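You operate a simulated robot arm through the tools that you are given. There is no shell and no other tool.

Carry out the task below with a simulated robot arm. There is one attempt and no reset: what you move stays moved.

Task
Stop the fan, loosen its yellow knob, tilt the head fully down, tighten the knob and run it on high.
Fine: in that order; push OFF and HIGH once each.

Only the result counts: the job must be done as asked and must still hold three seconds after the hand-in. Knocking over, shifting, dropping, spilling or breaking anything else fails it.

Robot
A 7-joint arm with a fingered hand, fixed in place. Base frame: the origin is on the floor under the middle of its stand, x ahead of it, y to its left, z up. Readings come in m, rad, newtons and seconds.
It reaches about 1.085 m from its shoulder. Its first joint turns from -2.897 to 2.897 rad. Payload 3.7 kg.
The TCP is the grasp point between the finger pads, 0.025 m short of the fingertips. In the tool frame z runs along the fingers and y along their closing line. The gripper opens to 0.088 m; its body begins 0.029 m behind the TCP. The gripper is a hand of 5 fingers: y runs from the thumb to the fingers, the wrist lies at [-0.013, -0.106, -0.174] in the tool frame.
Orientation is told as [roll, pitch, yaw] about the base's x, y, z axes, in that order, counted from this pose: with the fingers straight down and the wrist toward the robot, the tool's x, y and z point along [0, 1, 0], [1, 0, 0] and [0, 0, -1] of the base frame.

Tools
- The arm moves only by the tool send_rows. Its argument "plan" is a list of rows, each an object (a shift or turn left out is 0) with "dp": the shift along the base's x, y, z in m, a list of three; "delta_rot": the turn, a rotation vector about the base's x, y, z in rad, a list of three. In form: [{"dp": [x, y, z], "delta_rot": [ax, ay, az]}, ...]. A call has 1 to 20 rows; each row is the pose to reach, as a shift and turn from the pose commanded when the call began. Rows are played at 5 a second. More than 0.05 m and 0.15 rad between two rows, and nothing of the call is played. Where a pose cannot be reached the arm comes as near as it can. A force on the tool above 50 N (or 10 N above the force at the start of the call, whichever is more), or a blocked arm, ends the call early, and 0.2 s more pass. In this call time passes only in rows, and 0.2 s behind the last. It gives the time, the measured TCP pose, the force on the tool (base axes), the opening and the grip force at its end, in the units of the frame above (readings bear some noise), with the torque about the TCP (base axes, N m) and any sound that the robot's microphone picked up.
- Cameras (640 x 400 px; columns grow to the right, rows downward): "scene" is fixed at [0.3992, -0.5041, 1.3623]; the picture's right is [0.99, 0.13, 0.00], its down [0.04, -0.34, -0.94] and it looks along [-0.12, 0.93, -0.34] (base axes); focal length 352 px, centre (320, 200). "wrist" rides on the gripper at [0.059, -0.079, -0.105] in the tool frame; the picture's right is [-0.73, 0.32, -0.61], its down [-0.62, -0.68, 0.38] and it looks along [-0.29, 0.66, 0.70] (tool axes); focal length 234 px, centre (320, 200). There is no depth. A picture from a camera that has moved, and an enlarged one, comes with that camera's place and axes in the base frame and with its lens. The place of the scene camera against the robot may be out by one fixed shift of up to 0.018 m in any direction.
- get_image(camera): a new picture of that camera. The clock stands still meanwhile.
- curl_fingers(index, middle, ring, little, thumb_bend, thumb_turn): sets how far each is bent, from 0 (flat) to 1 (curled in); at 0.3 the hand is open as for a grip, at 0.7 the pads meet at the TCP. One left out holds its place. A second passes; each finger stops where it meets its share of the squeeze, and holds until it gets a number again. It is the only way to open and close the hand. It gives what a move gives, with no picture; readings hold the bend of each and the force on index, middle, ring, little, thumb and palm. thumb_turn goes from beside the hand (0) to across from the fingers (1), as for a grip.
- close_up(camera, box): a new picture of the part [left, top, right, bottom] of that camera's present view, enlarged. The clock stands still meanwhile.
- finish_job(): hands the job in; it is judged then, once.

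Places have to be worked out from the pictures, the camera data and where the tool is seen. Open the gripper and draw the arm clear of the work before you hand the job in, unless the task says otherwise.

The tools are called after "Call:" by a JSON object that holds its "op" and its "data". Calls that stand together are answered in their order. send_rows: Moves the arm, as the interface text tells. Its arguments: {"type":"object","properties":{"plan":{"type":"array","items":{"type":"object","properties":{"dp":{"type":"array","items":{"type":"number"}},"delta_rot":{"type":"array","items":{"type":"number"}}}}}},"required":["plan"]} The other tools are called the same way: curl_fingers (index, middle, ring, little, thumb_bend, thumb_turn) moves the fingers one by one; get_image (camera) takes a picture; close_up (camera, box) takes an enlarged picture of a part of a camera's view; finish_job () hands the job in.

At the start:

```text
t: 0.0
eef_pos: [0.3608, 0.4327, 1.1929]
orientation: [0.001, -0.001, 0.001]
force: [0.3, -0.6, -0.3]
moment: [-0.02, -0.01, 0.03]
grip_width: 0.0874
finger_force: 0.1
shape: jaw
bend: [0.3, 0.3, 0.3, 0.3, 0.3, 0.98]
finger forces: [0.0, 0.0, 0.1, 0.0, 0.0, 0.0]
```

scene: 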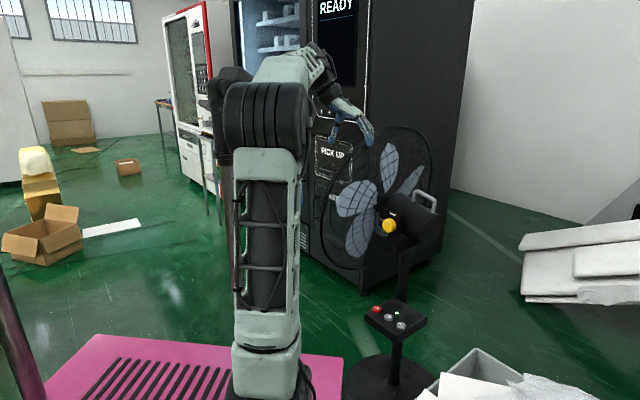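
wrist: 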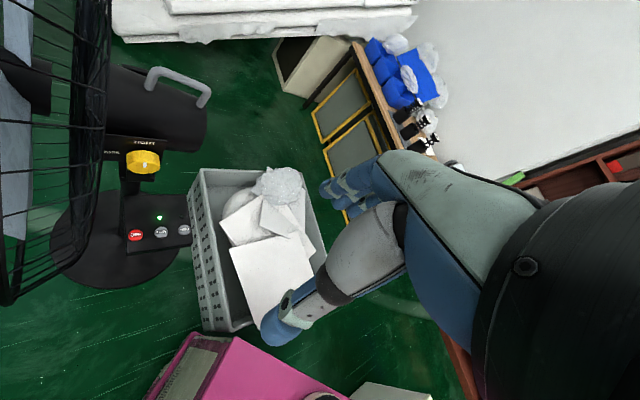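

I start by taking enlarged pictures of the fan, its knob and the button box from both cameras.

Call:
{"op": "close_up", "data": {"camera": "scene", "box": [300, 120, 480, 400]}}

Call:
{"op": "close_up", "data": {"camera": "wrist", "box": [0, 50, 240, 300]}}

Call:
{"op": "close_up", "data": {"camera": "scene", "box": [360, 180, 440, 240]}}

Call:
{"op": "close_up", "data": {"camera": "scene", "box": [350, 290, 440, 350]}}

```text
1.43 times, centred on (390, 260) of scene
camera zoom: at [0.3992, -0.5041, 1.3623], right [0.99, 0.13, 0.0], down [0.04, -0.34, -0.94], along [-0.12, 0.93, -0.34], focal length 503 px, centre (220, 114)
```

zoom: 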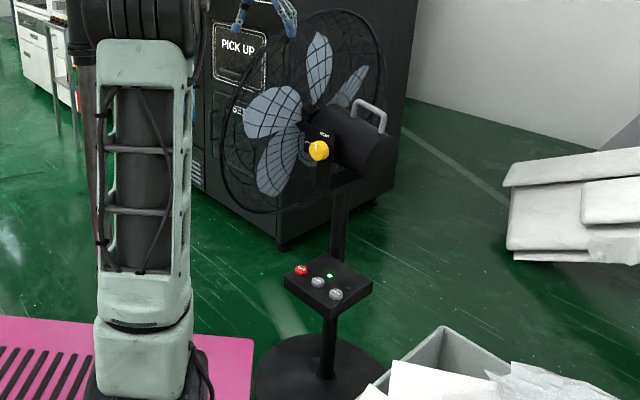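

```text
1.60 times, centred on (120, 175) of wrist
camera zoom: at [0.2831, 0.4924, 1.2981], right [0.32, -0.73, 0.61], down [-0.68, -0.62, -0.38], along [0.66, -0.29, -0.7], focal length 375 px, centre (640, 240)
```

zoom: 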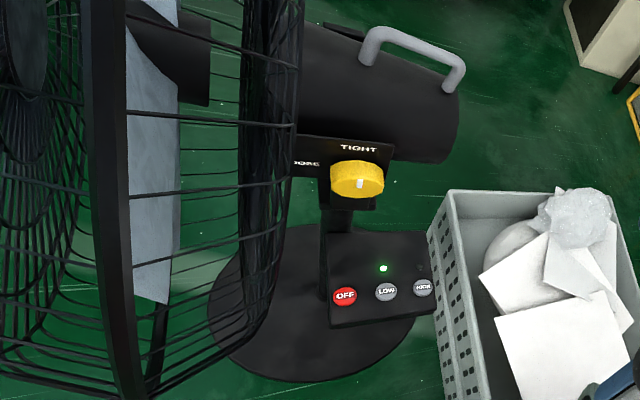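

```text
6.67 times, centred on (400, 210) of scene
camera zoom: at [0.3992, -0.5041, 1.3623], right [0.99, 0.13, 0.0], down [0.04, -0.34, -0.94], along [-0.12, 0.93, -0.34], focal length 2349 px, centre (-213, 133)
```

zoom: 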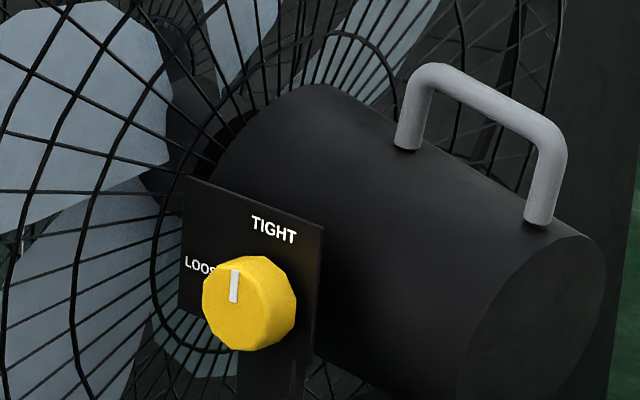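

```text
6.67 times, centred on (395, 320) of scene
camera zoom: at [0.3992, -0.5041, 1.3623], right [0.99, 0.13, 0.0], down [0.04, -0.34, -0.94], along [-0.12, 0.93, -0.34], focal length 2349 px, centre (-180, -600)
```

zoom: 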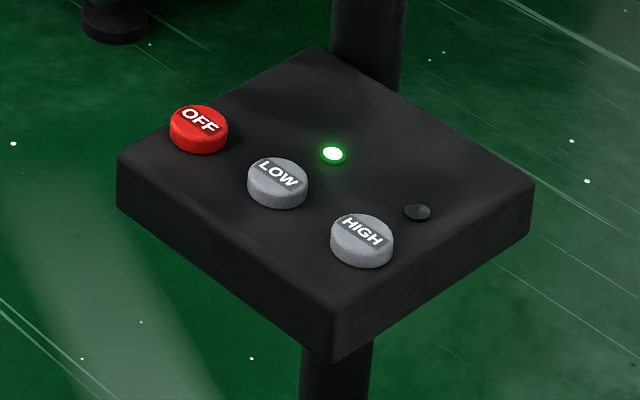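

Triangulating puts the knob front near (0.495, 0.637, 0.858) and OFF, LOW and HIGH near (0.468, 0.608), (0.509, 0.570) and (0.551, 0.531), all at z≈0.545. I look closer at the hand and the fan head to learn the finger layout and where the guard is.

Call:
{"op": "close_up", "data": {"camera": "scene", "box": [290, 40, 410, 160]}}

Call:
{"op": "close_up", "data": {"camera": "scene", "box": [300, 110, 450, 290]}}

Call:
{"op": "close_up", "data": {"camera": "wrist", "box": [0, 0, 220, 180]}}

Call:
{"op": "close_up", "data": {"camera": "wrist", "box": [220, 130, 500, 380]}}

```text
3.33 times, centred on (350, 100) of scene
camera zoom: at [0.3992, -0.5041, 1.3623], right [0.99, 0.13, 0.0], down [0.04, -0.34, -0.94], along [-0.12, 0.93, -0.34], focal length 1174 px, centre (220, 533)
```

zoom: 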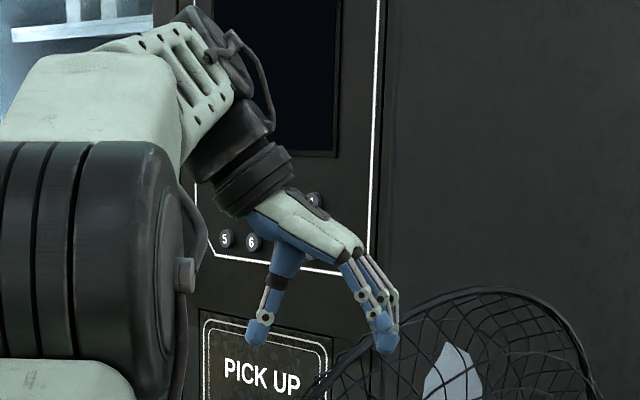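

```text
2.22 times, centred on (375, 200) of scene
camera zoom: at [0.3992, -0.5041, 1.3623], right [0.99, 0.13, 0.0], down [0.04, -0.34, -0.94], along [-0.12, 0.93, -0.34], focal length 783 px, centre (198, 200)
```

zoom: 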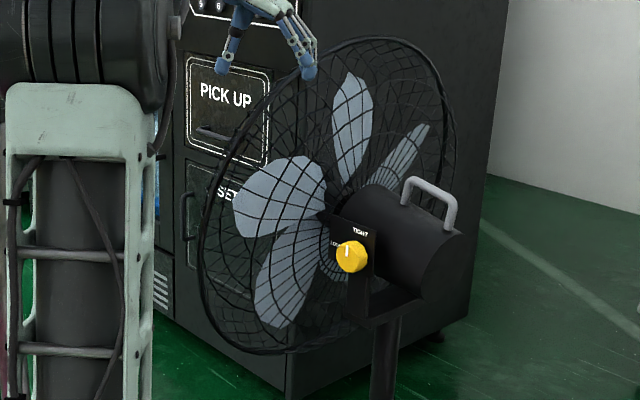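

```text
2.22 times, centred on (110, 90) of wrist
camera zoom: at [0.2831, 0.4924, 1.2981], right [0.32, -0.73, 0.61], down [-0.68, -0.62, -0.38], along [0.66, -0.29, -0.7], focal length 520 px, centre (787, 444)
```

zoom: 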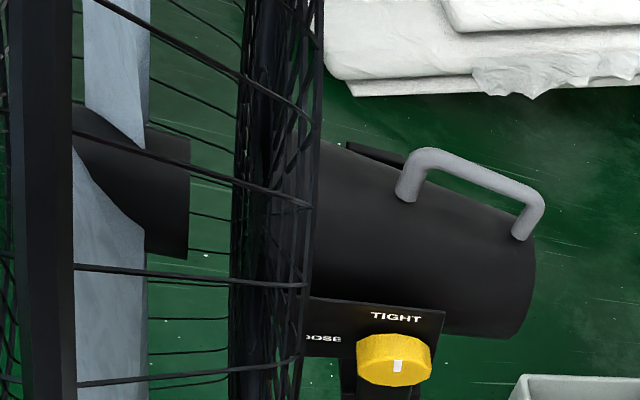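

```text
1.60 times, centred on (360, 255) of wrist
camera zoom: at [0.2831, 0.4924, 1.2981], right [0.32, -0.73, 0.61], down [-0.68, -0.62, -0.38], along [0.66, -0.29, -0.7], focal length 375 px, centre (256, 112)
```

zoom: 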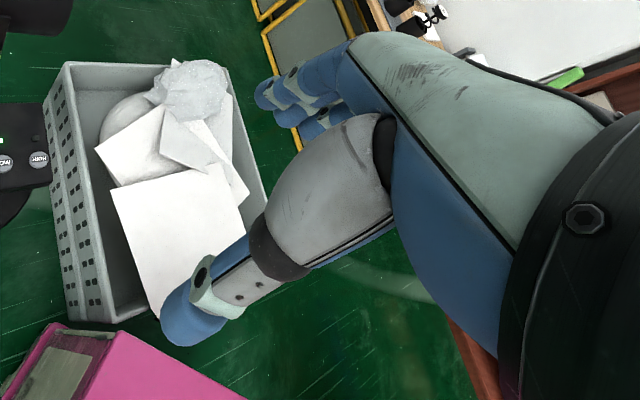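

The fan runs on LOW and its axis lies along about [-0.71, 0.71], so the knob and buttons face the robot along [-0.71, -0.71]. I shape a pointing index finger for the buttons and check which finger is which.

Call:
{"op": "curl_fingers", "data": {"index": 0, "middle": 1, "ring": 1, "little": 1, "thumb_bend": 0.3, "thumb_turn": 0.3}}

Call:
{"op": "close_up", "data": {"camera": "scene", "box": [290, 40, 410, 160]}}

Call:
{"op": "get_image", "data": {"camera": "wrist"}}

```text
t: 1.0
eef_pos: [0.362, 0.4325, 1.1924]
orientation: [0.0, 0.0, -0.001]
force: [-0.8, -0.2, 0.2]
moment: [-0.01, 0.02, 0.03]
grip_width: 0.1238
finger_force: 0.1
shape: fingers
bend: [0.0, 1.0, 1.0, 1.0, 0.3, 0.29]
finger forces: [0.0, 0.1, 0.0, 0.0, 0.0, 0.1]
```

```text
3.33 times, centred on (350, 100) of scene
camera zoom: at [0.3992, -0.5041, 1.3623], right [0.99, 0.13, 0.0], down [0.04, -0.34, -0.94], along [-0.12, 0.93, -0.34], focal length 1174 px, centre (220, 533)
```

zoom: 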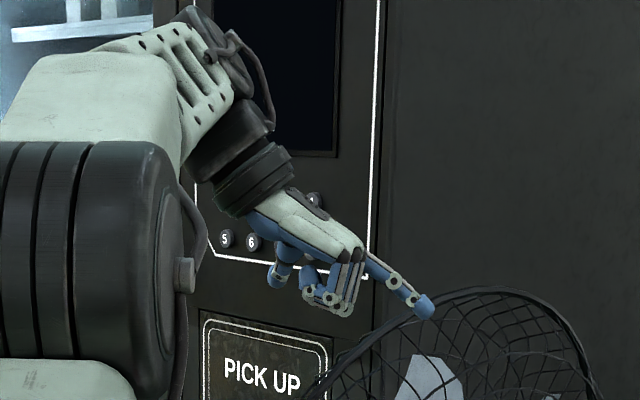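

```text
taken
camera wrist: at [0.2831, 0.4924, 1.2981], right [0.32, -0.73, 0.61], down [-0.68, -0.62, -0.38], along [0.66, -0.29, -0.7], focal length 234 px, centre (320, 200)
```

wrist: 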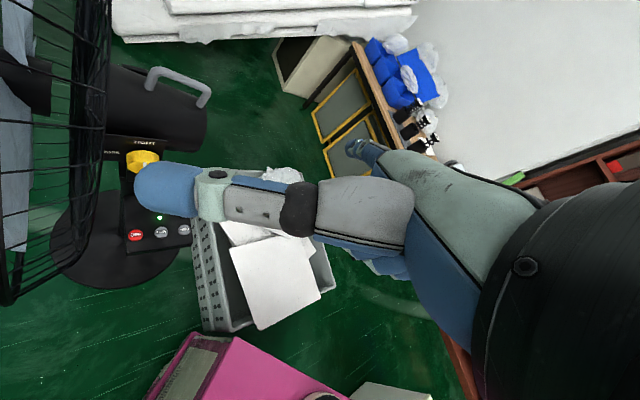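

Index is on the tool's +x side, so this is a right hand. I bend the index to about 0.3 so that it points down with the tool axis, tuck the thumb, and measure the tip.

Call:
{"op": "curl_fingers", "data": {"index": 0.3, "thumb_bend": 0.2, "thumb_turn": 0.9}}

Call:
{"op": "close_up", "data": {"camera": "scene", "box": [320, 80, 400, 160]}}

Call:
{"op": "close_up", "data": {"camera": "wrist", "box": [200, 120, 440, 340]}}

```text
t: 2.0
eef_pos: [0.3611, 0.4328, 1.1919]
orientation: [-0.001, -0.001, 0.0]
force: [1.0, 0.6, 0.4]
moment: [0.0, 0.02, 0.0]
grip_width: 0.093
finger_force: 0.1
shape: fingers
bend: [0.3, 1.0, 1.0, 1.0, 0.2, 0.87]
finger forces: [0.0, 0.0, 0.0, 0.1, 0.1, 0.0]
```

```text
5.00 times, centred on (360, 120) of scene
camera zoom: at [0.3992, -0.5041, 1.3623], right [0.99, 0.13, 0.0], down [0.04, -0.34, -0.94], along [-0.12, 0.93, -0.34], focal length 1762 px, centre (120, 600)
```

zoom: 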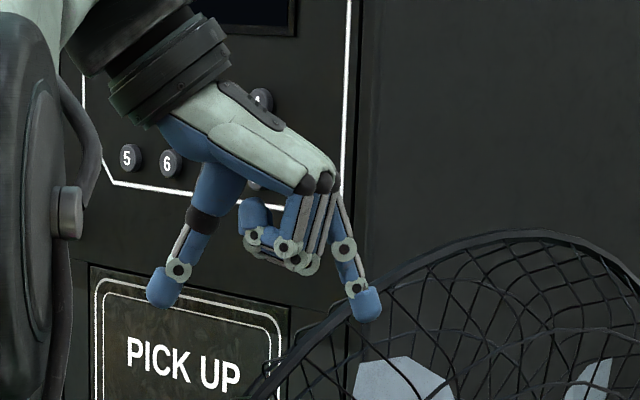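

```text
1.82 times, centred on (320, 230) of wrist
camera zoom: at [0.2831, 0.4924, 1.2981], right [0.32, -0.73, 0.61], down [-0.68, -0.62, -0.38], along [0.66, -0.29, -0.7], focal length 426 px, centre (320, 146)
```

zoom: 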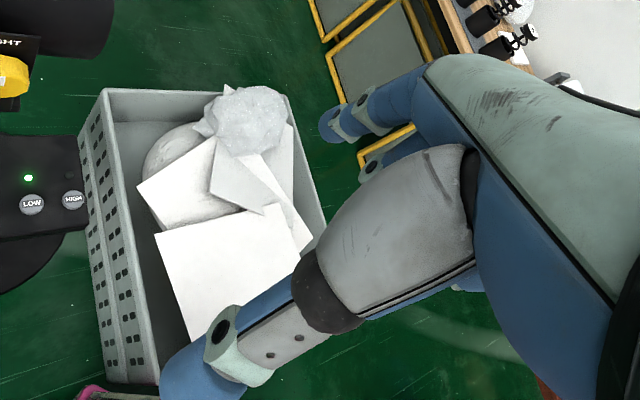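

The index tip sits at about tool (0.010, 0.052, 0.02). I turn the hand 45° to line up with the fan and lower it along a line short of the panel, well clear of the guard, for a closer look.

Call:
{"op": "send_rows", "data": {"plan": [{"dp": [0.002, 0.004, -0.03], "delta_rot": [0, 0, 0.1]}, {"dp": [0.004, 0.008, -0.065], "delta_rot": [0, 0, 0.2]}, {"dp": [0.006, 0.012, -0.105], "delta_rot": [0, 0, 0.3]}, {"dp": [0.009, 0.016, -0.15], "delta_rot": [0, 0, 0.4]}, {"dp": [0.011, 0.02, -0.195], "delta_rot": [0, 0, 0.5]}, {"dp": [0.014, 0.024, -0.24], "delta_rot": [0, 0, 0.6]}, {"dp": [0.017, 0.028, -0.28], "delta_rot": [0, 0, 0.7]}, {"dp": [0.02, 0.032, -0.31], "delta_rot": [0, 0, 0.785]}]}}

Call:
{"op": "get_image", "data": {"camera": "scene"}}

Call:
{"op": "get_image", "data": {"camera": "wrist"}}

```text
t: 3.8
eef_pos: [0.382, 0.4644, 0.8828]
orientation: [0.0, 0.0, 0.788]
force: [0.4, -0.4, 1.0]
moment: [-0.03, 0.0, -0.01]
grip_width: 0.0931
finger_force: 0.0
shape: fingers
bend: [0.3, 1.0, 1.0, 1.0, 0.2, 0.87]
finger forces: [0.0, 0.0, 0.1, 0.0, 0.0, 0.0]
```

```text
taken
```

scene: 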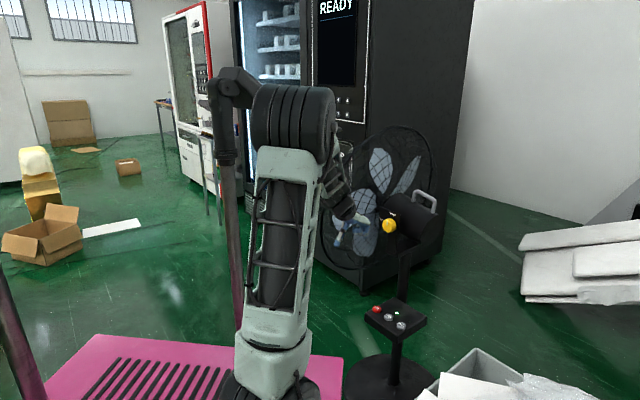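

```text
taken
camera wrist: at [0.2854, 0.4511, 0.9884], right [0.74, -0.28, 0.61], down [-0.04, -0.92, -0.38], along [0.67, 0.26, -0.7], focal length 234 px, centre (320, 200)
```

wrist: 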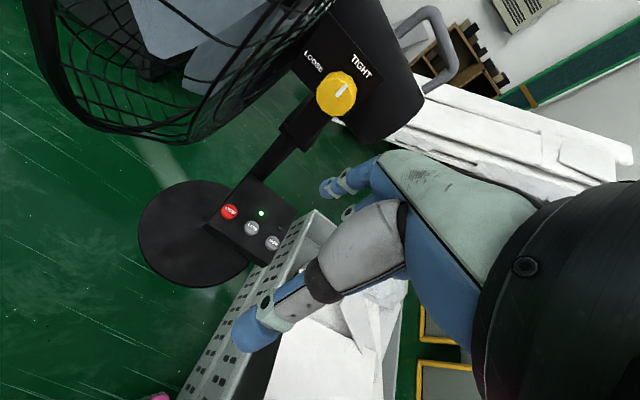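

The new wrist view shows the knob and buttons from nearer. I enlarge both areas to refine their positions.

Call:
{"op": "close_up", "data": {"camera": "wrist", "box": [190, 160, 310, 280]}}

Call:
{"op": "close_up", "data": {"camera": "wrist", "box": [270, 0, 470, 150]}}

Call:
{"op": "close_up", "data": {"camera": "wrist", "box": [280, 130, 420, 240]}}

```text
3.33 times, centred on (250, 220) of wrist
camera zoom: at [0.2854, 0.4511, 0.9884], right [0.74, -0.28, 0.61], down [-0.04, -0.92, -0.38], along [0.67, 0.26, -0.7], focal length 781 px, centre (553, 133)
```

zoom: 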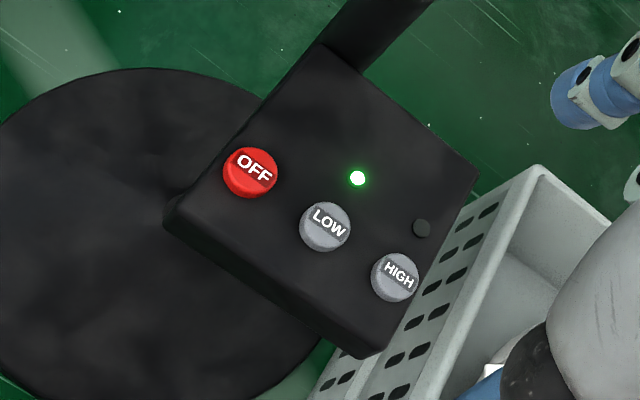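

```text
2.67 times, centred on (370, 75) of wrist
camera zoom: at [0.2854, 0.4511, 0.9884], right [0.74, -0.28, 0.61], down [-0.04, -0.92, -0.38], along [0.67, 0.26, -0.7], focal length 624 px, centre (187, 533)
```

zoom: 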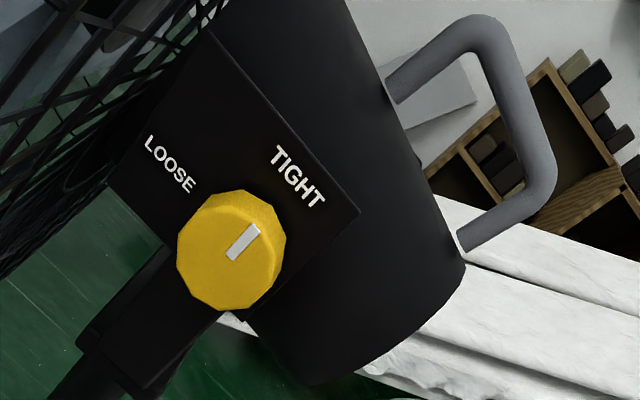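

```text
3.64 times, centred on (350, 185) of wrist
camera zoom: at [0.2854, 0.4511, 0.9884], right [0.74, -0.28, 0.61], down [-0.04, -0.92, -0.38], along [0.67, 0.26, -0.7], focal length 852 px, centre (211, 254)
```

zoom: 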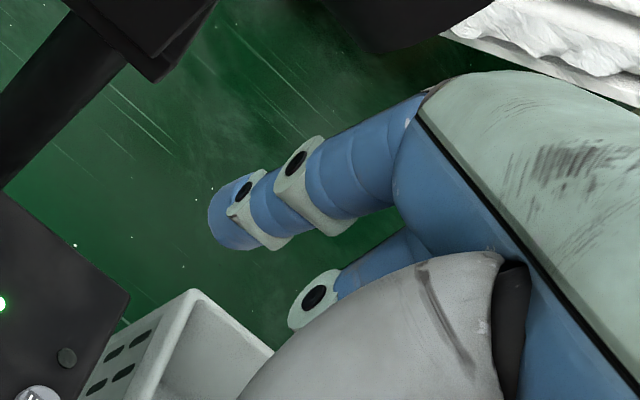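

The views agree: OFF is at about (0.4685, 0.609), LOW (0.5085, 0.567) and HIGH (0.548, 0.525), all at z≈0.535. I bring the index tip above OFF, about 6 cm up.

Call:
{"op": "send_rows", "data": {"plan": [{"dp": [0.004, 0.008, -0.04]}, {"dp": [0.01, 0.019, -0.085]}, {"dp": [0.018, 0.032, -0.128]}, {"dp": [0.028, 0.05, -0.168]}, {"dp": [0.038, 0.068, -0.205]}, {"dp": [0.048, 0.086, -0.238]}, {"dp": [0.058, 0.103, -0.263]}]}}

Call:
{"op": "close_up", "data": {"camera": "scene", "box": [300, 240, 440, 360]}}

Call:
{"op": "get_image", "data": {"camera": "wrist"}}

```text
t: 5.4
eef_pos: [0.4386, 0.5685, 0.6192]
orientation: [0.002, 0.0, 0.786]
force: [0.1, 0.3, -0.5]
moment: [0.0, 0.0, 0.02]
grip_width: 0.0932
finger_force: 0.1
shape: fingers
bend: [0.3, 1.0, 1.0, 1.0, 0.2, 0.87]
finger forces: [0.1, 0.1, 0.0, 0.0, 0.0, 0.1]
```

```text
3.33 times, centred on (370, 300) of scene
camera zoom: at [0.3992, -0.5041, 1.3623], right [0.99, 0.13, 0.0], down [0.04, -0.34, -0.94], along [-0.12, 0.93, -0.34], focal length 1174 px, centre (153, -133)
```

zoom: 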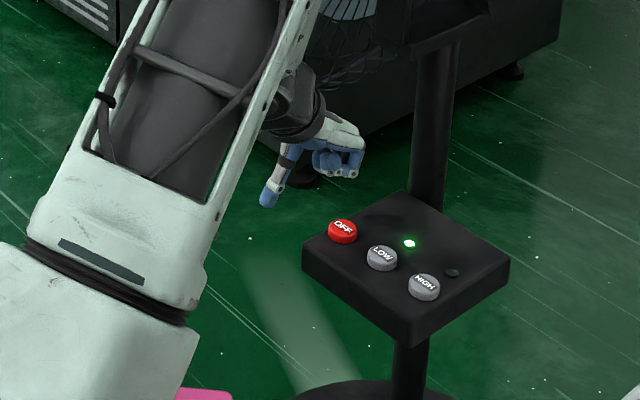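

```text
taken
camera wrist: at [0.3421, 0.5545, 0.7249], right [0.74, -0.29, 0.61], down [-0.04, -0.92, -0.38], along [0.67, 0.26, -0.7], focal length 234 px, centre (320, 200)
```

wrist: 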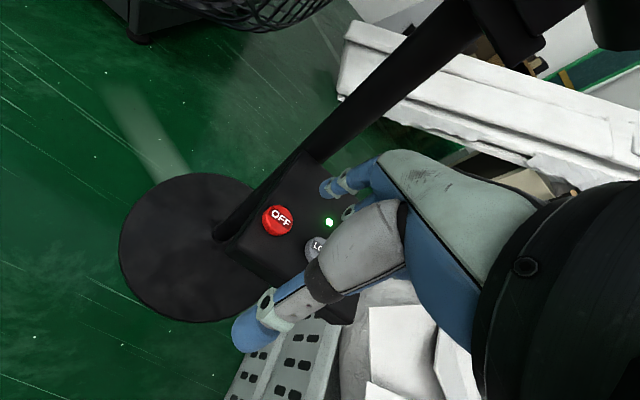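

The index tip should be above OFF; I enlarge the wrist view to compare tip and button.

Call:
{"op": "close_up", "data": {"camera": "wrist", "box": [230, 140, 390, 260]}}

Call:
{"op": "close_up", "data": {"camera": "scene", "box": [370, 270, 420, 320]}}

```text
3.33 times, centred on (310, 200) of wrist
camera zoom: at [0.3421, 0.5545, 0.7249], right [0.74, -0.29, 0.61], down [-0.04, -0.92, -0.38], along [0.67, 0.26, -0.7], focal length 781 px, centre (353, 200)
```

zoom: 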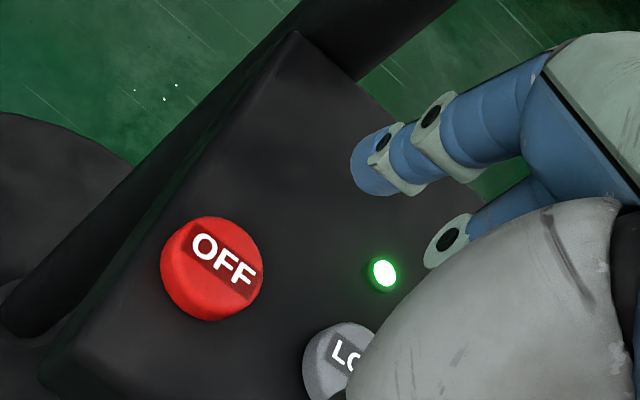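

```text
8.00 times, centred on (395, 295) of scene
camera zoom: at [0.3992, -0.5041, 1.3623], right [0.99, 0.13, 0.0], down [0.04, -0.34, -0.94], along [-0.12, 0.93, -0.34], focal length 2819 px, centre (-280, -560)
```

zoom: 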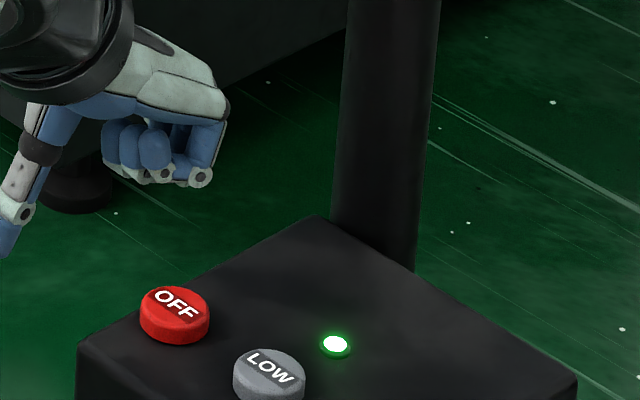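

The tip lines up with OFF along the vertical. I lower 4.5 cm to just above the button and then press in small steps.

Call:
{"op": "send_rows", "data": {"plan": [{"dp": [-0.001, 0.0, -0.015]}, {"dp": [-0.001, 0.0, -0.03]}, {"dp": [-0.001, 0.0, -0.045]}]}}

Call:
{"op": "close_up", "data": {"camera": "wrist", "box": [230, 140, 390, 260]}}

Call:
{"op": "close_up", "data": {"camera": "scene", "box": [370, 270, 420, 320]}}

```text
t: 6.2
eef_pos: [0.4377, 0.568, 0.5748]
orientation: [-0.001, 0.001, 0.784]
force: [0.0, -0.9, -0.8]
moment: [-0.04, -0.01, -0.01]
grip_width: 0.0929
finger_force: 0.1
shape: fingers
bend: [0.3, 1.0, 1.0, 1.0, 0.2, 0.87]
finger forces: [0.1, 0.0, 0.0, 0.0, 0.0, 0.0]
```

```text
3.33 times, centred on (310, 200) of wrist
camera zoom: at [0.3419, 0.5547, 0.6796], right [0.74, -0.28, 0.61], down [-0.04, -0.92, -0.38], along [0.67, 0.26, -0.7], focal length 781 px, centre (353, 200)
```

zoom: 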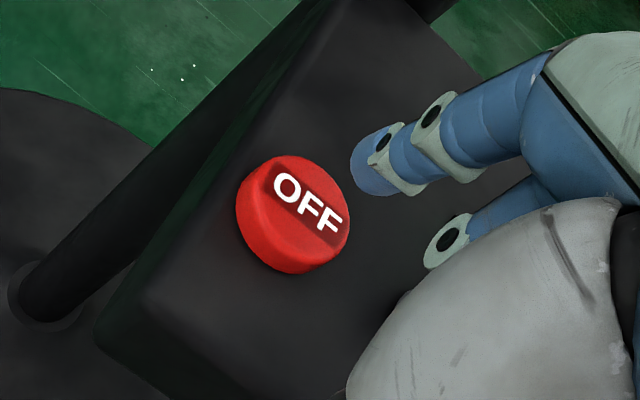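

```text
8.00 times, centred on (395, 295) of scene
camera zoom: at [0.3992, -0.5041, 1.3623], right [0.99, 0.13, 0.0], down [0.04, -0.34, -0.94], along [-0.12, 0.93, -0.34], focal length 2819 px, centre (-280, -560)
```

zoom: 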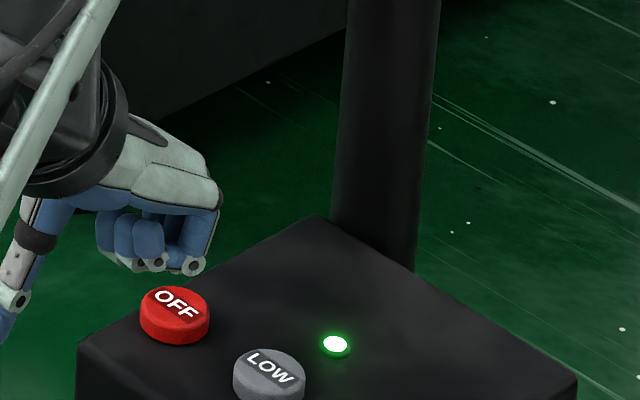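

The button sits right where predicted; the tip is about 2 cm above it. I press down slowly in small steps.

Call:
{"op": "send_rows", "data": {"plan": [{"dp": [0, 0, -0.006]}, {"dp": [0, 0, -0.012]}, {"dp": [0, 0, -0.016]}, {"dp": [0, 0, -0.018]}]}}

```text
t: 7.2
eef_pos: [0.4391, 0.5685, 0.5564]
orientation: [0.0, 0.001, 0.787]
force: [-0.8, 0.6, -0.5]
moment: [-0.04, 0.01, -0.02]
grip_width: 0.0928
finger_force: 0.0
shape: fingers
bend: [0.3, 1.0, 1.0, 1.0, 0.2, 0.87]
finger forces: [0.0, 0.0, 0.0, 0.0, 0.0, 0.0]
```

No contact yet at TCP z=0.556. I continue down 2 mm at a time.

Call:
{"op": "send_rows", "data": {"plan": [{"dp": [0, 0, -0.002]}, {"dp": [0, 0, -0.004]}]}}

Call:
{"op": "close_up", "data": {"camera": "wrist", "box": [230, 140, 390, 260]}}

Call:
{"op": "close_up", "data": {"camera": "scene", "box": [370, 270, 420, 320]}}

```text
t: 7.8
eef_pos: [0.4387, 0.5684, 0.5529]
orientation: [0.0, 0.001, 0.785]
force: [-0.5, 0.6, 0.5]
moment: [-0.03, -0.01, -0.01]
grip_width: 0.0929
finger_force: 0.1
shape: fingers
bend: [0.3, 1.0, 1.0, 1.0, 0.2, 0.87]
finger forces: [0.0, 0.0, 0.0, 0.1, 0.1, 0.1]
```

```text
3.33 times, centred on (310, 200) of wrist
camera zoom: at [0.3418, 0.5542, 0.658], right [0.74, -0.28, 0.61], down [-0.04, -0.92, -0.38], along [0.67, 0.26, -0.7], focal length 781 px, centre (353, 200)
```

zoom: 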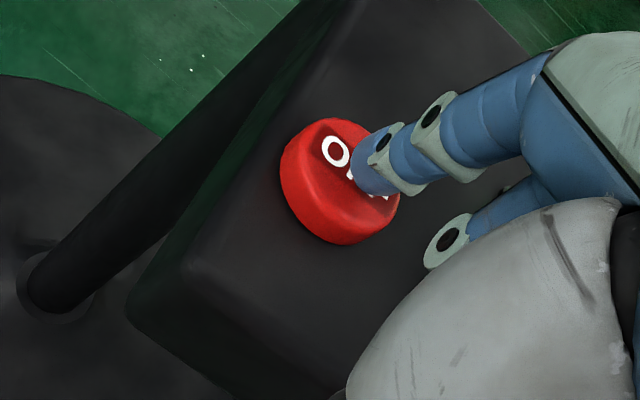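

```text
8.00 times, centred on (395, 295) of scene
camera zoom: at [0.3992, -0.5041, 1.3623], right [0.99, 0.13, 0.0], down [0.04, -0.34, -0.94], along [-0.12, 0.93, -0.34], focal length 2819 px, centre (-280, -560)
```

zoom: 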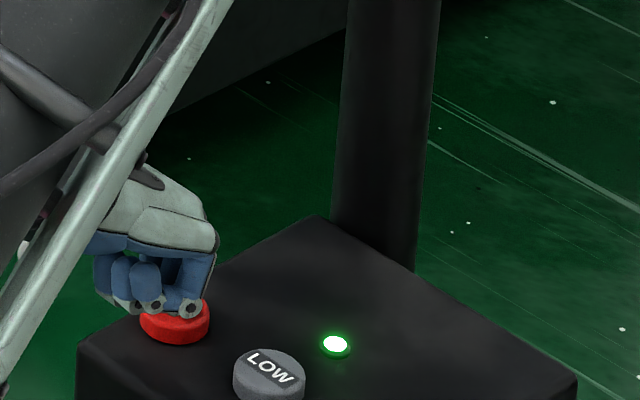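

The fingertip is right over OFF, almost touching. I keep lowering by 2 mm steps, watching for force and a click.

Call:
{"op": "send_rows", "data": {"plan": [{"dp": [0, 0, -0.002]}, {"dp": [0, 0, -0.004]}]}}

```text
t: 8.4
eef_pos: [0.4387, 0.5672, 0.548]
orientation: [0.0, 0.001, 0.785]
force: [-0.4, 0.9, 0.0]
moment: [0.02, 0.02, -0.03]
grip_width: 0.0929
finger_force: 0.3
shape: fingers
bend: [0.3, 1.0, 1.0, 1.0, 0.2, 0.87]
finger forces: [0.4, 0.0, 0.1, 0.1, 0.1, 0.1]
```

The index reads 0.4 N, so contact has perhaps just begun. I press another 3 mm.

Call:
{"op": "send_rows", "data": {"plan": [{"dp": [0, 0, -0.0015]}, {"dp": [0, 0, -0.003]}]}}

```text
t: 9.0
eef_pos: [0.4394, 0.5682, 0.5457]
orientation: [-0.001, 0.0, 0.785]
force: [-0.5, -0.9, 0.3]
moment: [0.01, -0.04, -0.03]
grip_width: 0.0936
finger_force: 0.8
shape: fingers
bend: [0.3, 1.0, 1.0, 1.0, 0.2, 0.87]
finger forces: [1.4, 0.1, 0.1, 0.0, 0.1, 0.0]
```

Force on the index rises to 1.4 N, so the button is being pressed. I go 3 mm further.

Call:
{"op": "send_rows", "data": {"plan": [{"dp": [0, 0, -0.0015]}, {"dp": [0, 0, -0.003]}]}}

Call:
{"op": "close_up", "data": {"camera": "scene", "box": [370, 270, 420, 320]}}

```text
t: 9.6
eef_pos: [0.4398, 0.5679, 0.5421]
orientation: [0.001, 0.0, 0.785]
force: [-0.2, -0.2, 3.1]
moment: [0.11, -0.07, -0.02]
grip_width: 0.0933
finger_force: 1.1
shape: fingers
bend: [0.3, 1.0, 1.0, 1.0, 0.2, 0.87]
finger forces: [3.0, 0.1, 0.0, 0.1, 0.0, 0.0]
heard: click
```

```text
8.00 times, centred on (395, 295) of scene
camera zoom: at [0.3992, -0.5041, 1.3623], right [0.99, 0.13, 0.0], down [0.04, -0.34, -0.94], along [-0.12, 0.93, -0.34], focal length 2819 px, centre (-280, -560)
```

zoom: 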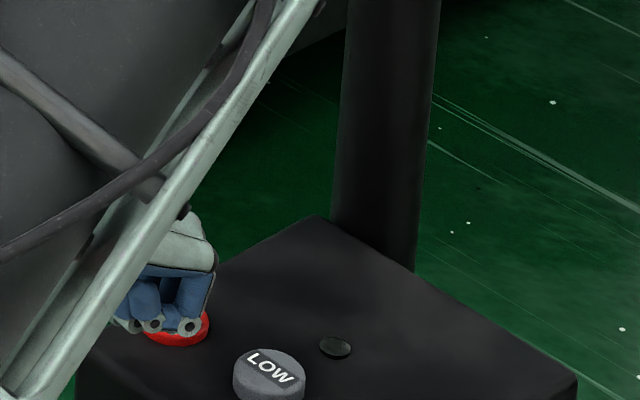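

A click was heard and the green light went out: the fan is off. I lift straight up, then draw the hand back and up to a free spot to change posture for the knob.

Call:
{"op": "send_rows", "data": {"plan": [{"dp": [0, 0, 0.02]}, {"dp": [0, 0, 0.05]}, {"dp": [0, 0, 0.085]}, {"dp": [-0.012, -0.026, 0.115]}, {"dp": [-0.024, -0.052, 0.145]}, {"dp": [-0.036, -0.078, 0.175]}, {"dp": [-0.048, -0.104, 0.21]}, {"dp": [-0.06, -0.13, 0.245]}, {"dp": [-0.065, -0.145, 0.285]}, {"dp": [-0.065, -0.15, 0.325]}]}}

Call:
{"op": "get_image", "data": {"camera": "scene"}}

Call:
{"op": "get_image", "data": {"camera": "wrist"}}

```text
t: 11.8
eef_pos: [0.3728, 0.4174, 0.8689]
orientation: [0.002, 0.0, 0.785]
force: [0.5, -0.3, 0.7]
moment: [-0.02, 0.03, 0.0]
grip_width: 0.0931
finger_force: 0.0
shape: fingers
bend: [0.3, 1.0, 1.0, 1.0, 0.2, 0.87]
finger forces: [0.0, 0.1, 0.0, 0.1, 0.1, 0.1]
```

```text
taken
```

scene: 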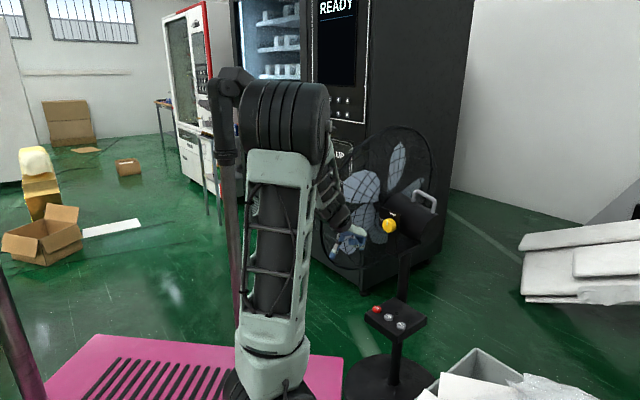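

```text
taken
camera wrist: at [0.2762, 0.4033, 0.9737], right [0.74, -0.28, 0.61], down [-0.04, -0.92, -0.38], along [0.67, 0.26, -0.7], focal length 234 px, centre (320, 200)
```

wrist: 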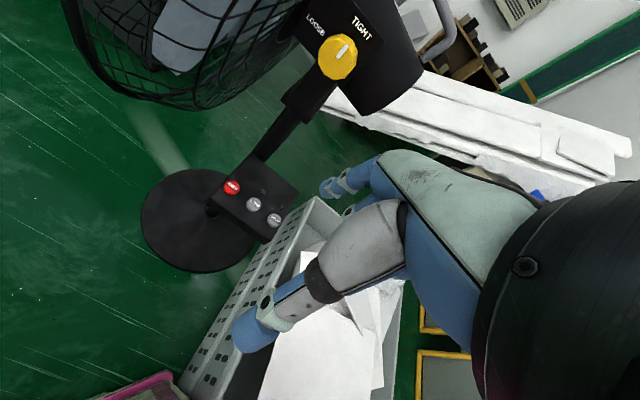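

All lamps are dark. I set a tripod pinch (index and middle against the thumb, ring and little folded) and then swing the hand so that the fingers point horizontally at the knob, with the wrist on the right side away from the guard.

Call:
{"op": "curl_fingers", "data": {"index": 0.3, "middle": 0.3, "ring": 1, "little": 1, "thumb_bend": 0.3, "thumb_turn": 1}}

Call:
{"op": "send_rows", "data": {"plan": [{"dp": [0.005, 0.0065, 0.0], "delta_rot": [0, -0.114, 0.0806]}, {"dp": [0.0097, 0.0132, 0.0], "delta_rot": [0, -0.228, 0.1612]}, {"dp": [0.0145, 0.0198, 0.0], "delta_rot": [0, -0.342, 0.2418]}, {"dp": [0.0194, 0.0264, 0.0], "delta_rot": [0, -0.456, 0.3224]}, {"dp": [0.0242, 0.033, 0.0], "delta_rot": [0, -0.57, 0.403]}, {"dp": [0.029, 0.0396, 0.0], "delta_rot": [0, -0.684, 0.4836]}, {"dp": [0.034, 0.0462, 0.0], "delta_rot": [0, -0.798, 0.5642]}, {"dp": [0.0388, 0.0528, 0.0], "delta_rot": [0, -0.912, 0.6448]}]}}

Call:
{"op": "get_image", "data": {"camera": "scene"}}

Call:
{"op": "get_image", "data": {"camera": "wrist"}}

```text
t: 12.8
eef_pos: [0.374, 0.4161, 0.8677]
orientation: [0.0, 0.0, 0.784]
force: [0.0, -0.6, 0.4]
moment: [0.0, 0.01, 0.01]
grip_width: 0.0853
finger_force: 0.1
shape: fingers
bend: [0.3, 0.3, 1.0, 1.0, 0.3, 0.97]
finger forces: [0.0, 0.0, 0.0, 0.0, 0.0, 0.0]
```

```text
t: 14.6
eef_pos: [0.4123, 0.4706, 0.8673]
orientation: [-0.847, -0.338, 1.633]
force: [-0.5, -0.3, 0.8]
moment: [-0.02, -0.02, -0.01]
grip_width: 0.0852
finger_force: 0.1
shape: fingers
bend: [0.3, 0.3, 1.0, 1.0, 0.3, 0.97]
finger forces: [0.1, 0.0, 0.0, 0.0, 0.1, 0.1]
```

```text
taken
```

scene: 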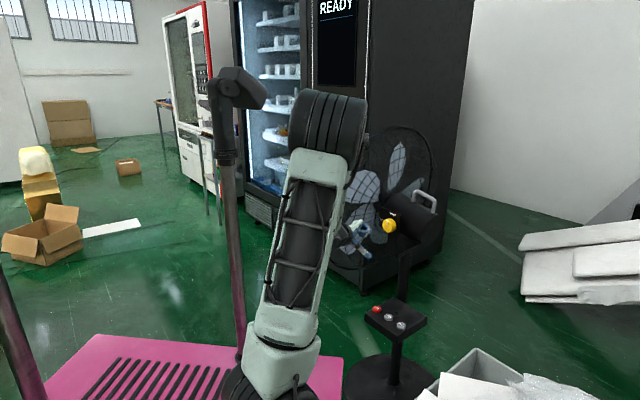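

```text
taken
camera wrist: at [0.3007, 0.3815, 0.8661], right [0.03, -0.01, 1.0], down [0.74, -0.67, -0.03], along [0.67, 0.74, -0.01], focal length 234 px, centre (320, 200)
```

wrist: 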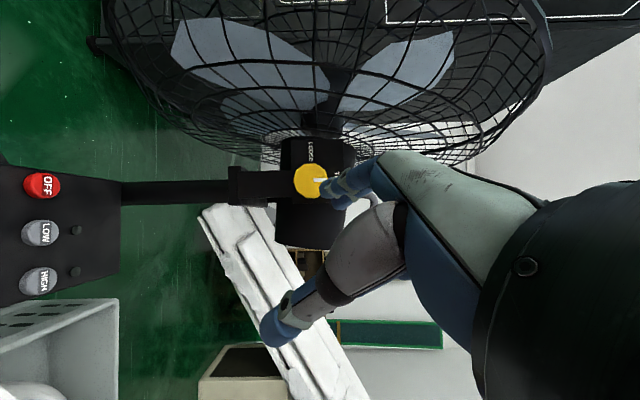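

The arm follows well, and the wrist camera now looks straight at the fan: knob r≈-0.10, rear cage only beyond r≈-0.14. I complete the turn so the fingers come to the lower left of the knob and the wrist to the upper right.

Call:
{"op": "send_rows", "data": {"plan": [{"dp": [0.002, 0.0075, 0.0], "delta_rot": [-0.042, -0.1114, 0.077]}, {"dp": [0.004, 0.015, 0.0], "delta_rot": [-0.0841, -0.2228, 0.1539]}, {"dp": [0.006, 0.022, 0.0], "delta_rot": [-0.1262, -0.3341, 0.2309]}, {"dp": [0.008, 0.029, 0.0], "delta_rot": [-0.1682, -0.4455, 0.3079]}, {"dp": [0.01, 0.036, 0.0], "delta_rot": [-0.2103, -0.5569, 0.3848]}, {"dp": [0.012, 0.043, 0.0], "delta_rot": [-0.2523, -0.6683, 0.4618]}, {"dp": [0.014, 0.05, 0.0], "delta_rot": [-0.2944, -0.7796, 0.5388]}, {"dp": [0.016, 0.057, 0.0], "delta_rot": [-0.3364, -0.891, 0.6157]}, {"dp": [0.018, 0.064, 0.0], "delta_rot": [-0.3785, -1.0024, 0.6927]}]}}

Call:
{"op": "get_image", "data": {"camera": "scene"}}

Call:
{"op": "get_image", "data": {"camera": "wrist"}}

```text
t: 16.6
eef_pos: [0.4306, 0.5356, 0.8686]
orientation: [-1.571, 0.438, 2.358]
force: [-0.5, 0.1, -0.7]
moment: [-0.02, 0.0, -0.01]
grip_width: 0.0852
finger_force: 0.1
shape: fingers
bend: [0.3, 0.3, 1.0, 1.0, 0.3, 0.97]
finger forces: [0.1, 0.0, 0.0, 0.1, 0.1, 0.0]
```

```text
taken
```

scene: 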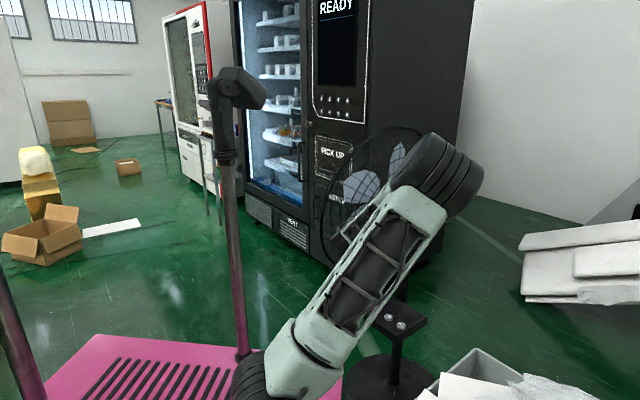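

```text
taken
camera wrist: at [0.4248, 0.3935, 0.8485], right [-0.85, -0.01, 0.52], down [0.52, 0.02, 0.85], along [-0.02, 1.0, -0.02], focal length 234 px, centre (320, 200)
```

wrist: 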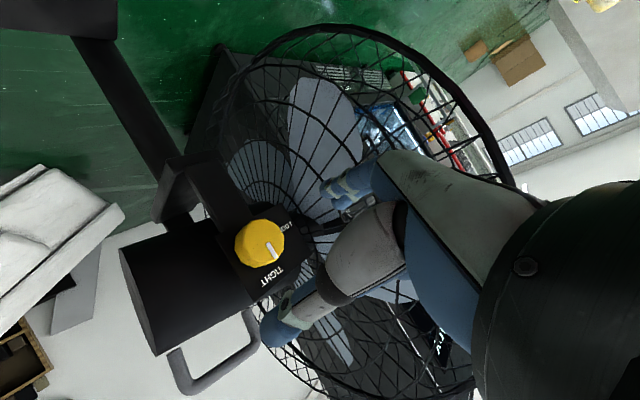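

The hand is now aimed along the knob axis. I enlarge the wrist view to line up the pinch with the knob.

Call:
{"op": "close_up", "data": {"camera": "wrist", "box": [190, 140, 400, 330]}}

Call:
{"op": "close_up", "data": {"camera": "scene", "box": [300, 130, 460, 250]}}

```text
2.11 times, centred on (295, 235) of wrist
camera zoom: at [0.4248, 0.3935, 0.8485], right [-0.85, -0.01, 0.52], down [0.52, 0.02, 0.85], along [-0.02, 1.0, -0.02], focal length 493 px, centre (373, 126)
```

zoom: 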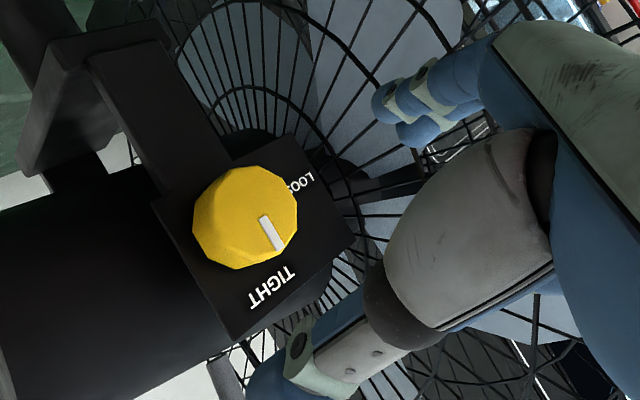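

```text
3.33 times, centred on (380, 190) of scene
camera zoom: at [0.3992, -0.5041, 1.3623], right [0.99, 0.13, 0.0], down [0.04, -0.34, -0.94], along [-0.12, 0.93, -0.34], focal length 1174 px, centre (120, 233)
```

zoom: 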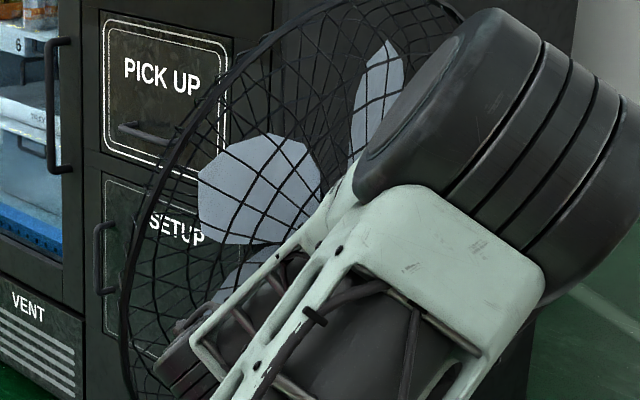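

The knob centre comes out at r≈-0.101, z≈0.851, with its front face at d≈0.80. I narrow the pinch slightly and align with the knob axis about 9 cm before it.

Call:
{"op": "curl_fingers", "data": {"index": 0.37, "middle": 0.37, "thumb_bend": 0.35}}

Call:
{"op": "send_rows", "data": {"plan": [{"dp": [0.0012, 0.02, -0.009]}, {"dp": [0.0023, 0.0401, -0.0176]}]}}

Call:
{"op": "close_up", "data": {"camera": "wrist", "box": [190, 140, 400, 330]}}

```text
t: 17.6
eef_pos: [0.4308, 0.5351, 0.8681]
orientation: [-1.57, 0.435, 2.356]
force: [0.3, 0.2, 0.3]
moment: [0.0, 0.01, 0.02]
grip_width: 0.0729
finger_force: 0.0
shape: fingers
bend: [0.37, 0.37, 1.0, 1.0, 0.35, 0.98]
finger forces: [0.0, 0.0, 0.0, 0.0, 0.0, 0.0]
```

```text
t: 18.2
eef_pos: [0.4324, 0.575, 0.8503]
orientation: [-1.569, 0.437, 2.356]
force: [0.0, -0.3, 0.0]
moment: [0.04, 0.0, 0.0]
grip_width: 0.0727
finger_force: 0.0
shape: fingers
bend: [0.37, 0.37, 1.0, 1.0, 0.35, 0.98]
finger forces: [0.0, 0.0, 0.0, 0.0, 0.0, 0.0]
```

```text
2.11 times, centred on (295, 235) of wrist
camera zoom: at [0.427, 0.4328, 0.8308], right [-0.85, -0.01, 0.52], down [0.52, 0.02, 0.85], along [-0.01, 1.0, -0.01], focal length 493 px, centre (373, 126)
```

zoom: 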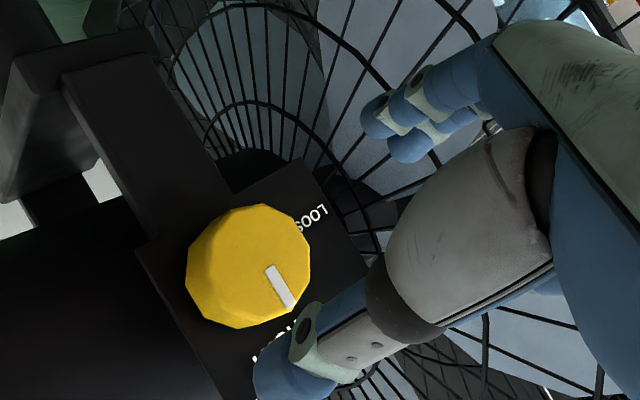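

Prediction and picture agree to a few pixels. I advance 6 cm straight along the knob axis and check the clearance.

Call:
{"op": "send_rows", "data": {"plan": [{"dp": [0.0106, 0.0106, 0]}, {"dp": [0.0212, 0.0212, 0]}, {"dp": [0.0318, 0.0318, 0]}, {"dp": [0.0424, 0.0424, 0]}]}}

Call:
{"op": "close_up", "data": {"camera": "wrist", "box": [190, 140, 400, 330]}}

Call:
{"op": "get_image", "data": {"camera": "scene"}}

```text
t: 19.2
eef_pos: [0.475, 0.6177, 0.8504]
orientation: [-1.573, 0.438, 2.357]
force: [0.1, 0.0, 0.2]
moment: [0.0, 0.04, -0.01]
grip_width: 0.0728
finger_force: 0.0
shape: fingers
bend: [0.37, 0.37, 1.0, 1.0, 0.35, 0.98]
finger forces: [0.1, 0.0, 0.0, 0.1, 0.0, 0.1]
```

```text
2.11 times, centred on (295, 235) of wrist
camera zoom: at [0.4692, 0.4755, 0.8309], right [-0.85, -0.01, 0.52], down [0.52, 0.02, 0.85], along [-0.02, 1.0, -0.01], focal length 493 px, centre (373, 126)
```

zoom: 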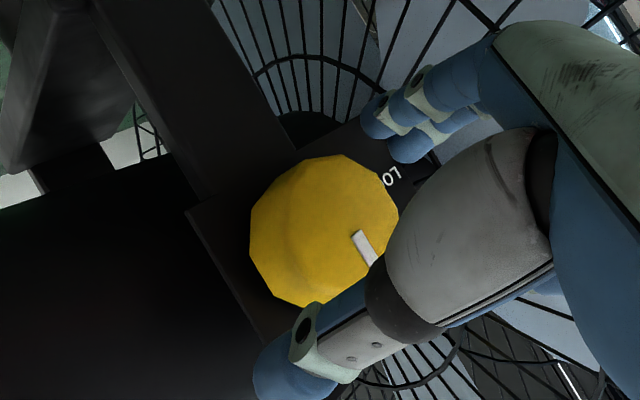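

```text
taken
```

scene: 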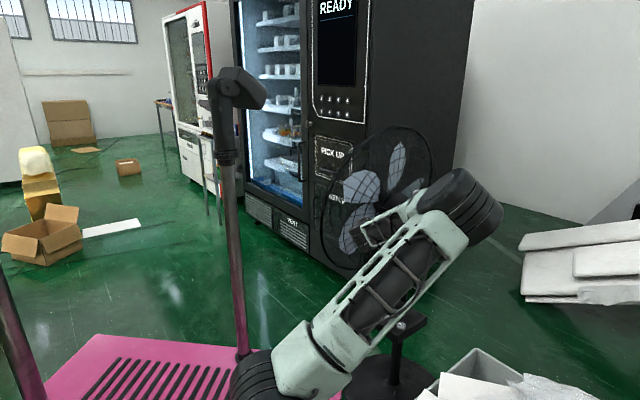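

The pinch is centred on the knob with clearance on both sides. I advance another 16 mm so the finger pads come alongside the knob.

Call:
{"op": "send_rows", "data": {"plan": [{"dp": [0.004, 0.004, 0]}, {"dp": [0.008, 0.008, 0]}, {"dp": [0.0115, 0.0115, 0]}]}}

Call:
{"op": "close_up", "data": {"camera": "wrist", "box": [190, 140, 400, 330]}}

```text
t: 20.0
eef_pos: [0.4848, 0.6286, 0.8501]
orientation: [-1.57, 0.436, 2.357]
force: [0.0, -0.4, 0.0]
moment: [-0.03, 0.0, -0.01]
grip_width: 0.0726
finger_force: 0.0
shape: fingers
bend: [0.37, 0.37, 1.0, 1.0, 0.35, 0.98]
finger forces: [0.0, 0.1, 0.0, 0.0, 0.1, 0.0]
```

```text
2.11 times, centred on (295, 235) of wrist
camera zoom: at [0.4808, 0.4872, 0.8307], right [-0.85, -0.01, 0.52], down [0.52, 0.02, 0.85], along [-0.02, 1.0, -0.02], focal length 493 px, centre (373, 126)
```

zoom: 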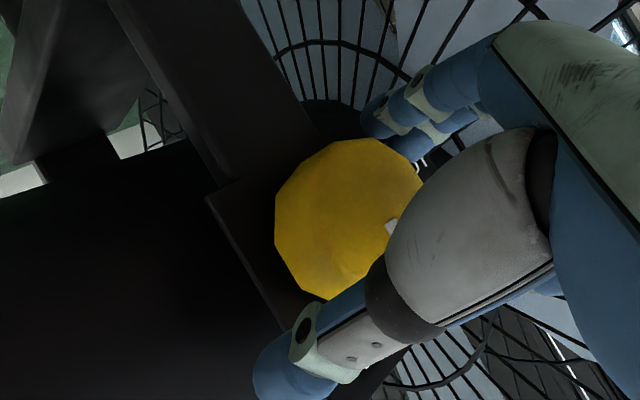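

No contact so far; the pads flank the knob. I close the pinch gently.

Call:
{"op": "curl_fingers", "data": {"index": 0.55, "middle": 0.55, "thumb_bend": 0.55}}

Call:
{"op": "close_up", "data": {"camera": "wrist", "box": [190, 140, 400, 330]}}

```text
t: 21.0
eef_pos: [0.4863, 0.6301, 0.8502]
orientation: [-1.573, 0.438, 2.357]
force: [-0.5, 0.6, 0.3]
moment: [-0.01, 0.04, 0.03]
grip_width: 0.0416
finger_force: 3.9
shape: fingers
bend: [0.51, 0.52, 1.0, 1.0, 0.5, 1.0]
finger forces: [2.5, 1.9, 0.1, 0.1, 3.6, 0.0]
```

```text
2.11 times, centred on (295, 235) of wrist
camera zoom: at [0.4807, 0.4872, 0.8306], right [-0.85, -0.01, 0.52], down [0.52, 0.02, 0.85], along [-0.02, 1.0, -0.02], focal length 493 px, centre (373, 126)
```

zoom: 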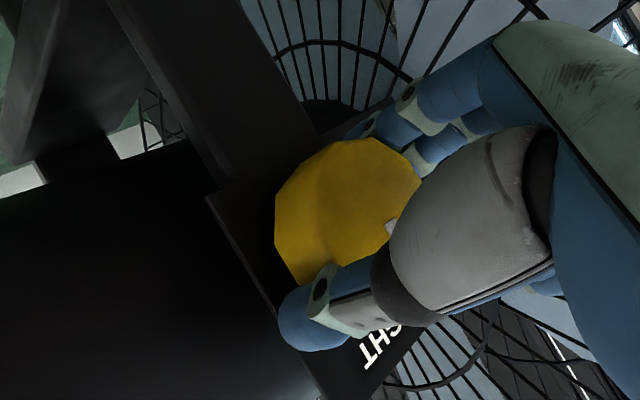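

All three pads hold the knob (width 0.042). I squeeze a bit more firmly.

Call:
{"op": "curl_fingers", "data": {"index": 0.65, "middle": 0.65, "thumb_bend": 0.65}}

```text
t: 22.0
eef_pos: [0.4858, 0.6282, 0.8508]
orientation: [-1.57, 0.436, 2.356]
force: [-3.8, 2.3, -1.2]
moment: [-0.09, 0.06, 0.23]
grip_width: 0.0398
finger_force: 13.4
shape: fingers
bend: [0.52, 0.55, 1.0, 1.0, 0.52, 1.0]
finger forces: [8.0, 7.7, 0.0, 0.0, 10.8, 0.0]
```

The grip is 13 N. I turn the hand counter-clockwise about the knob axis (rotation vector along -d), first 0.3 rad, watching the moment.

Call:
{"op": "send_rows", "data": {"plan": [{"delta_rot": [-0.0707, -0.0707, 0]}, {"delta_rot": [-0.1414, -0.1414, 0]}, {"delta_rot": [-0.2121, -0.2121, 0]}]}}

Call:
{"op": "close_up", "data": {"camera": "wrist", "box": [190, 140, 400, 330]}}

```text
t: 22.8
eef_pos: [0.4858, 0.6295, 0.8499]
orientation: [-1.571, 0.737, 2.355]
force: [-3.5, 1.6, -4.5]
moment: [-0.11, 0.14, 0.28]
grip_width: 0.0395
finger_force: 13.7
shape: fingers
bend: [0.51, 0.55, 1.0, 1.0, 0.53, 1.0]
finger forces: [8.8, 7.8, 0.1, 0.0, 9.8, 0.0]
```

```text
2.11 times, centred on (295, 235) of wrist
camera zoom: at [0.4816, 0.4862, 0.8603], right [-0.94, 0.08, 0.32], down [0.33, 0.21, 0.92], along [0.01, 0.97, -0.23], focal length 493 px, centre (373, 126)
```

zoom: 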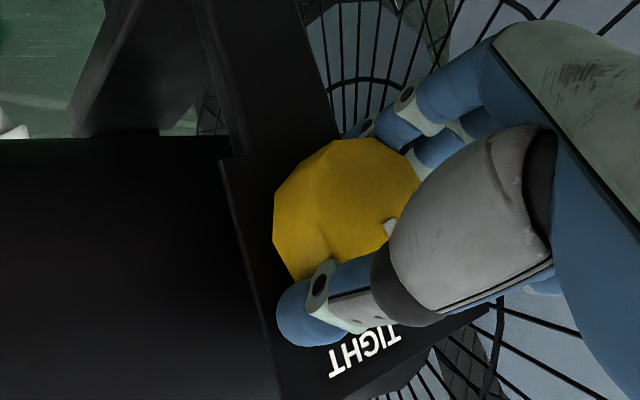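

The knob turns with the hand (its marker keeps its place in the hand's view) with little torque. I continue another 0.4 rad.

Call:
{"op": "send_rows", "data": {"plan": [{"delta_rot": [-0.0707, -0.0707, 0]}, {"delta_rot": [-0.1414, -0.1414, 0]}, {"delta_rot": [-0.2121, -0.2121, 0]}, {"delta_rot": [-0.2828, -0.2828, 0]}]}}

Call:
{"op": "close_up", "data": {"camera": "wrist", "box": [190, 140, 400, 330]}}

```text
t: 23.8
eef_pos: [0.4865, 0.6287, 0.8497]
orientation: [-1.567, 1.138, 2.358]
force: [-6.5, -0.4, -5.3]
moment: [-0.17, 0.22, 0.22]
grip_width: 0.0395
finger_force: 14.4
shape: fingers
bend: [0.51, 0.55, 1.0, 1.0, 0.53, 1.0]
finger forces: [8.5, 10.9, 0.1, 0.0, 9.9, 0.1]
```

```text
2.11 times, centred on (295, 235) of wrist
camera zoom: at [0.4737, 0.4943, 0.8973], right [-0.99, 0.13, 0.01], down [0.07, 0.47, 0.88], along [0.11, 0.87, -0.47], focal length 493 px, centre (373, 126)
```

zoom: 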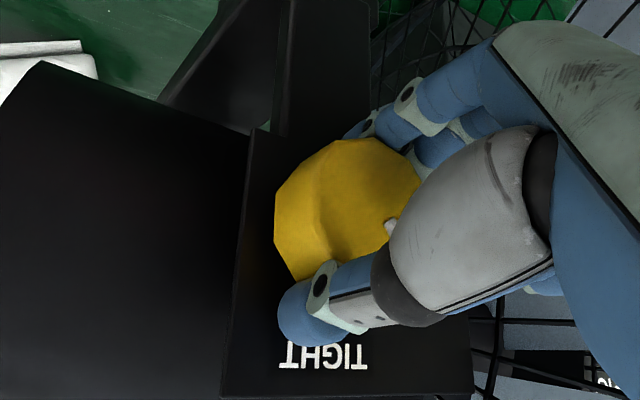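

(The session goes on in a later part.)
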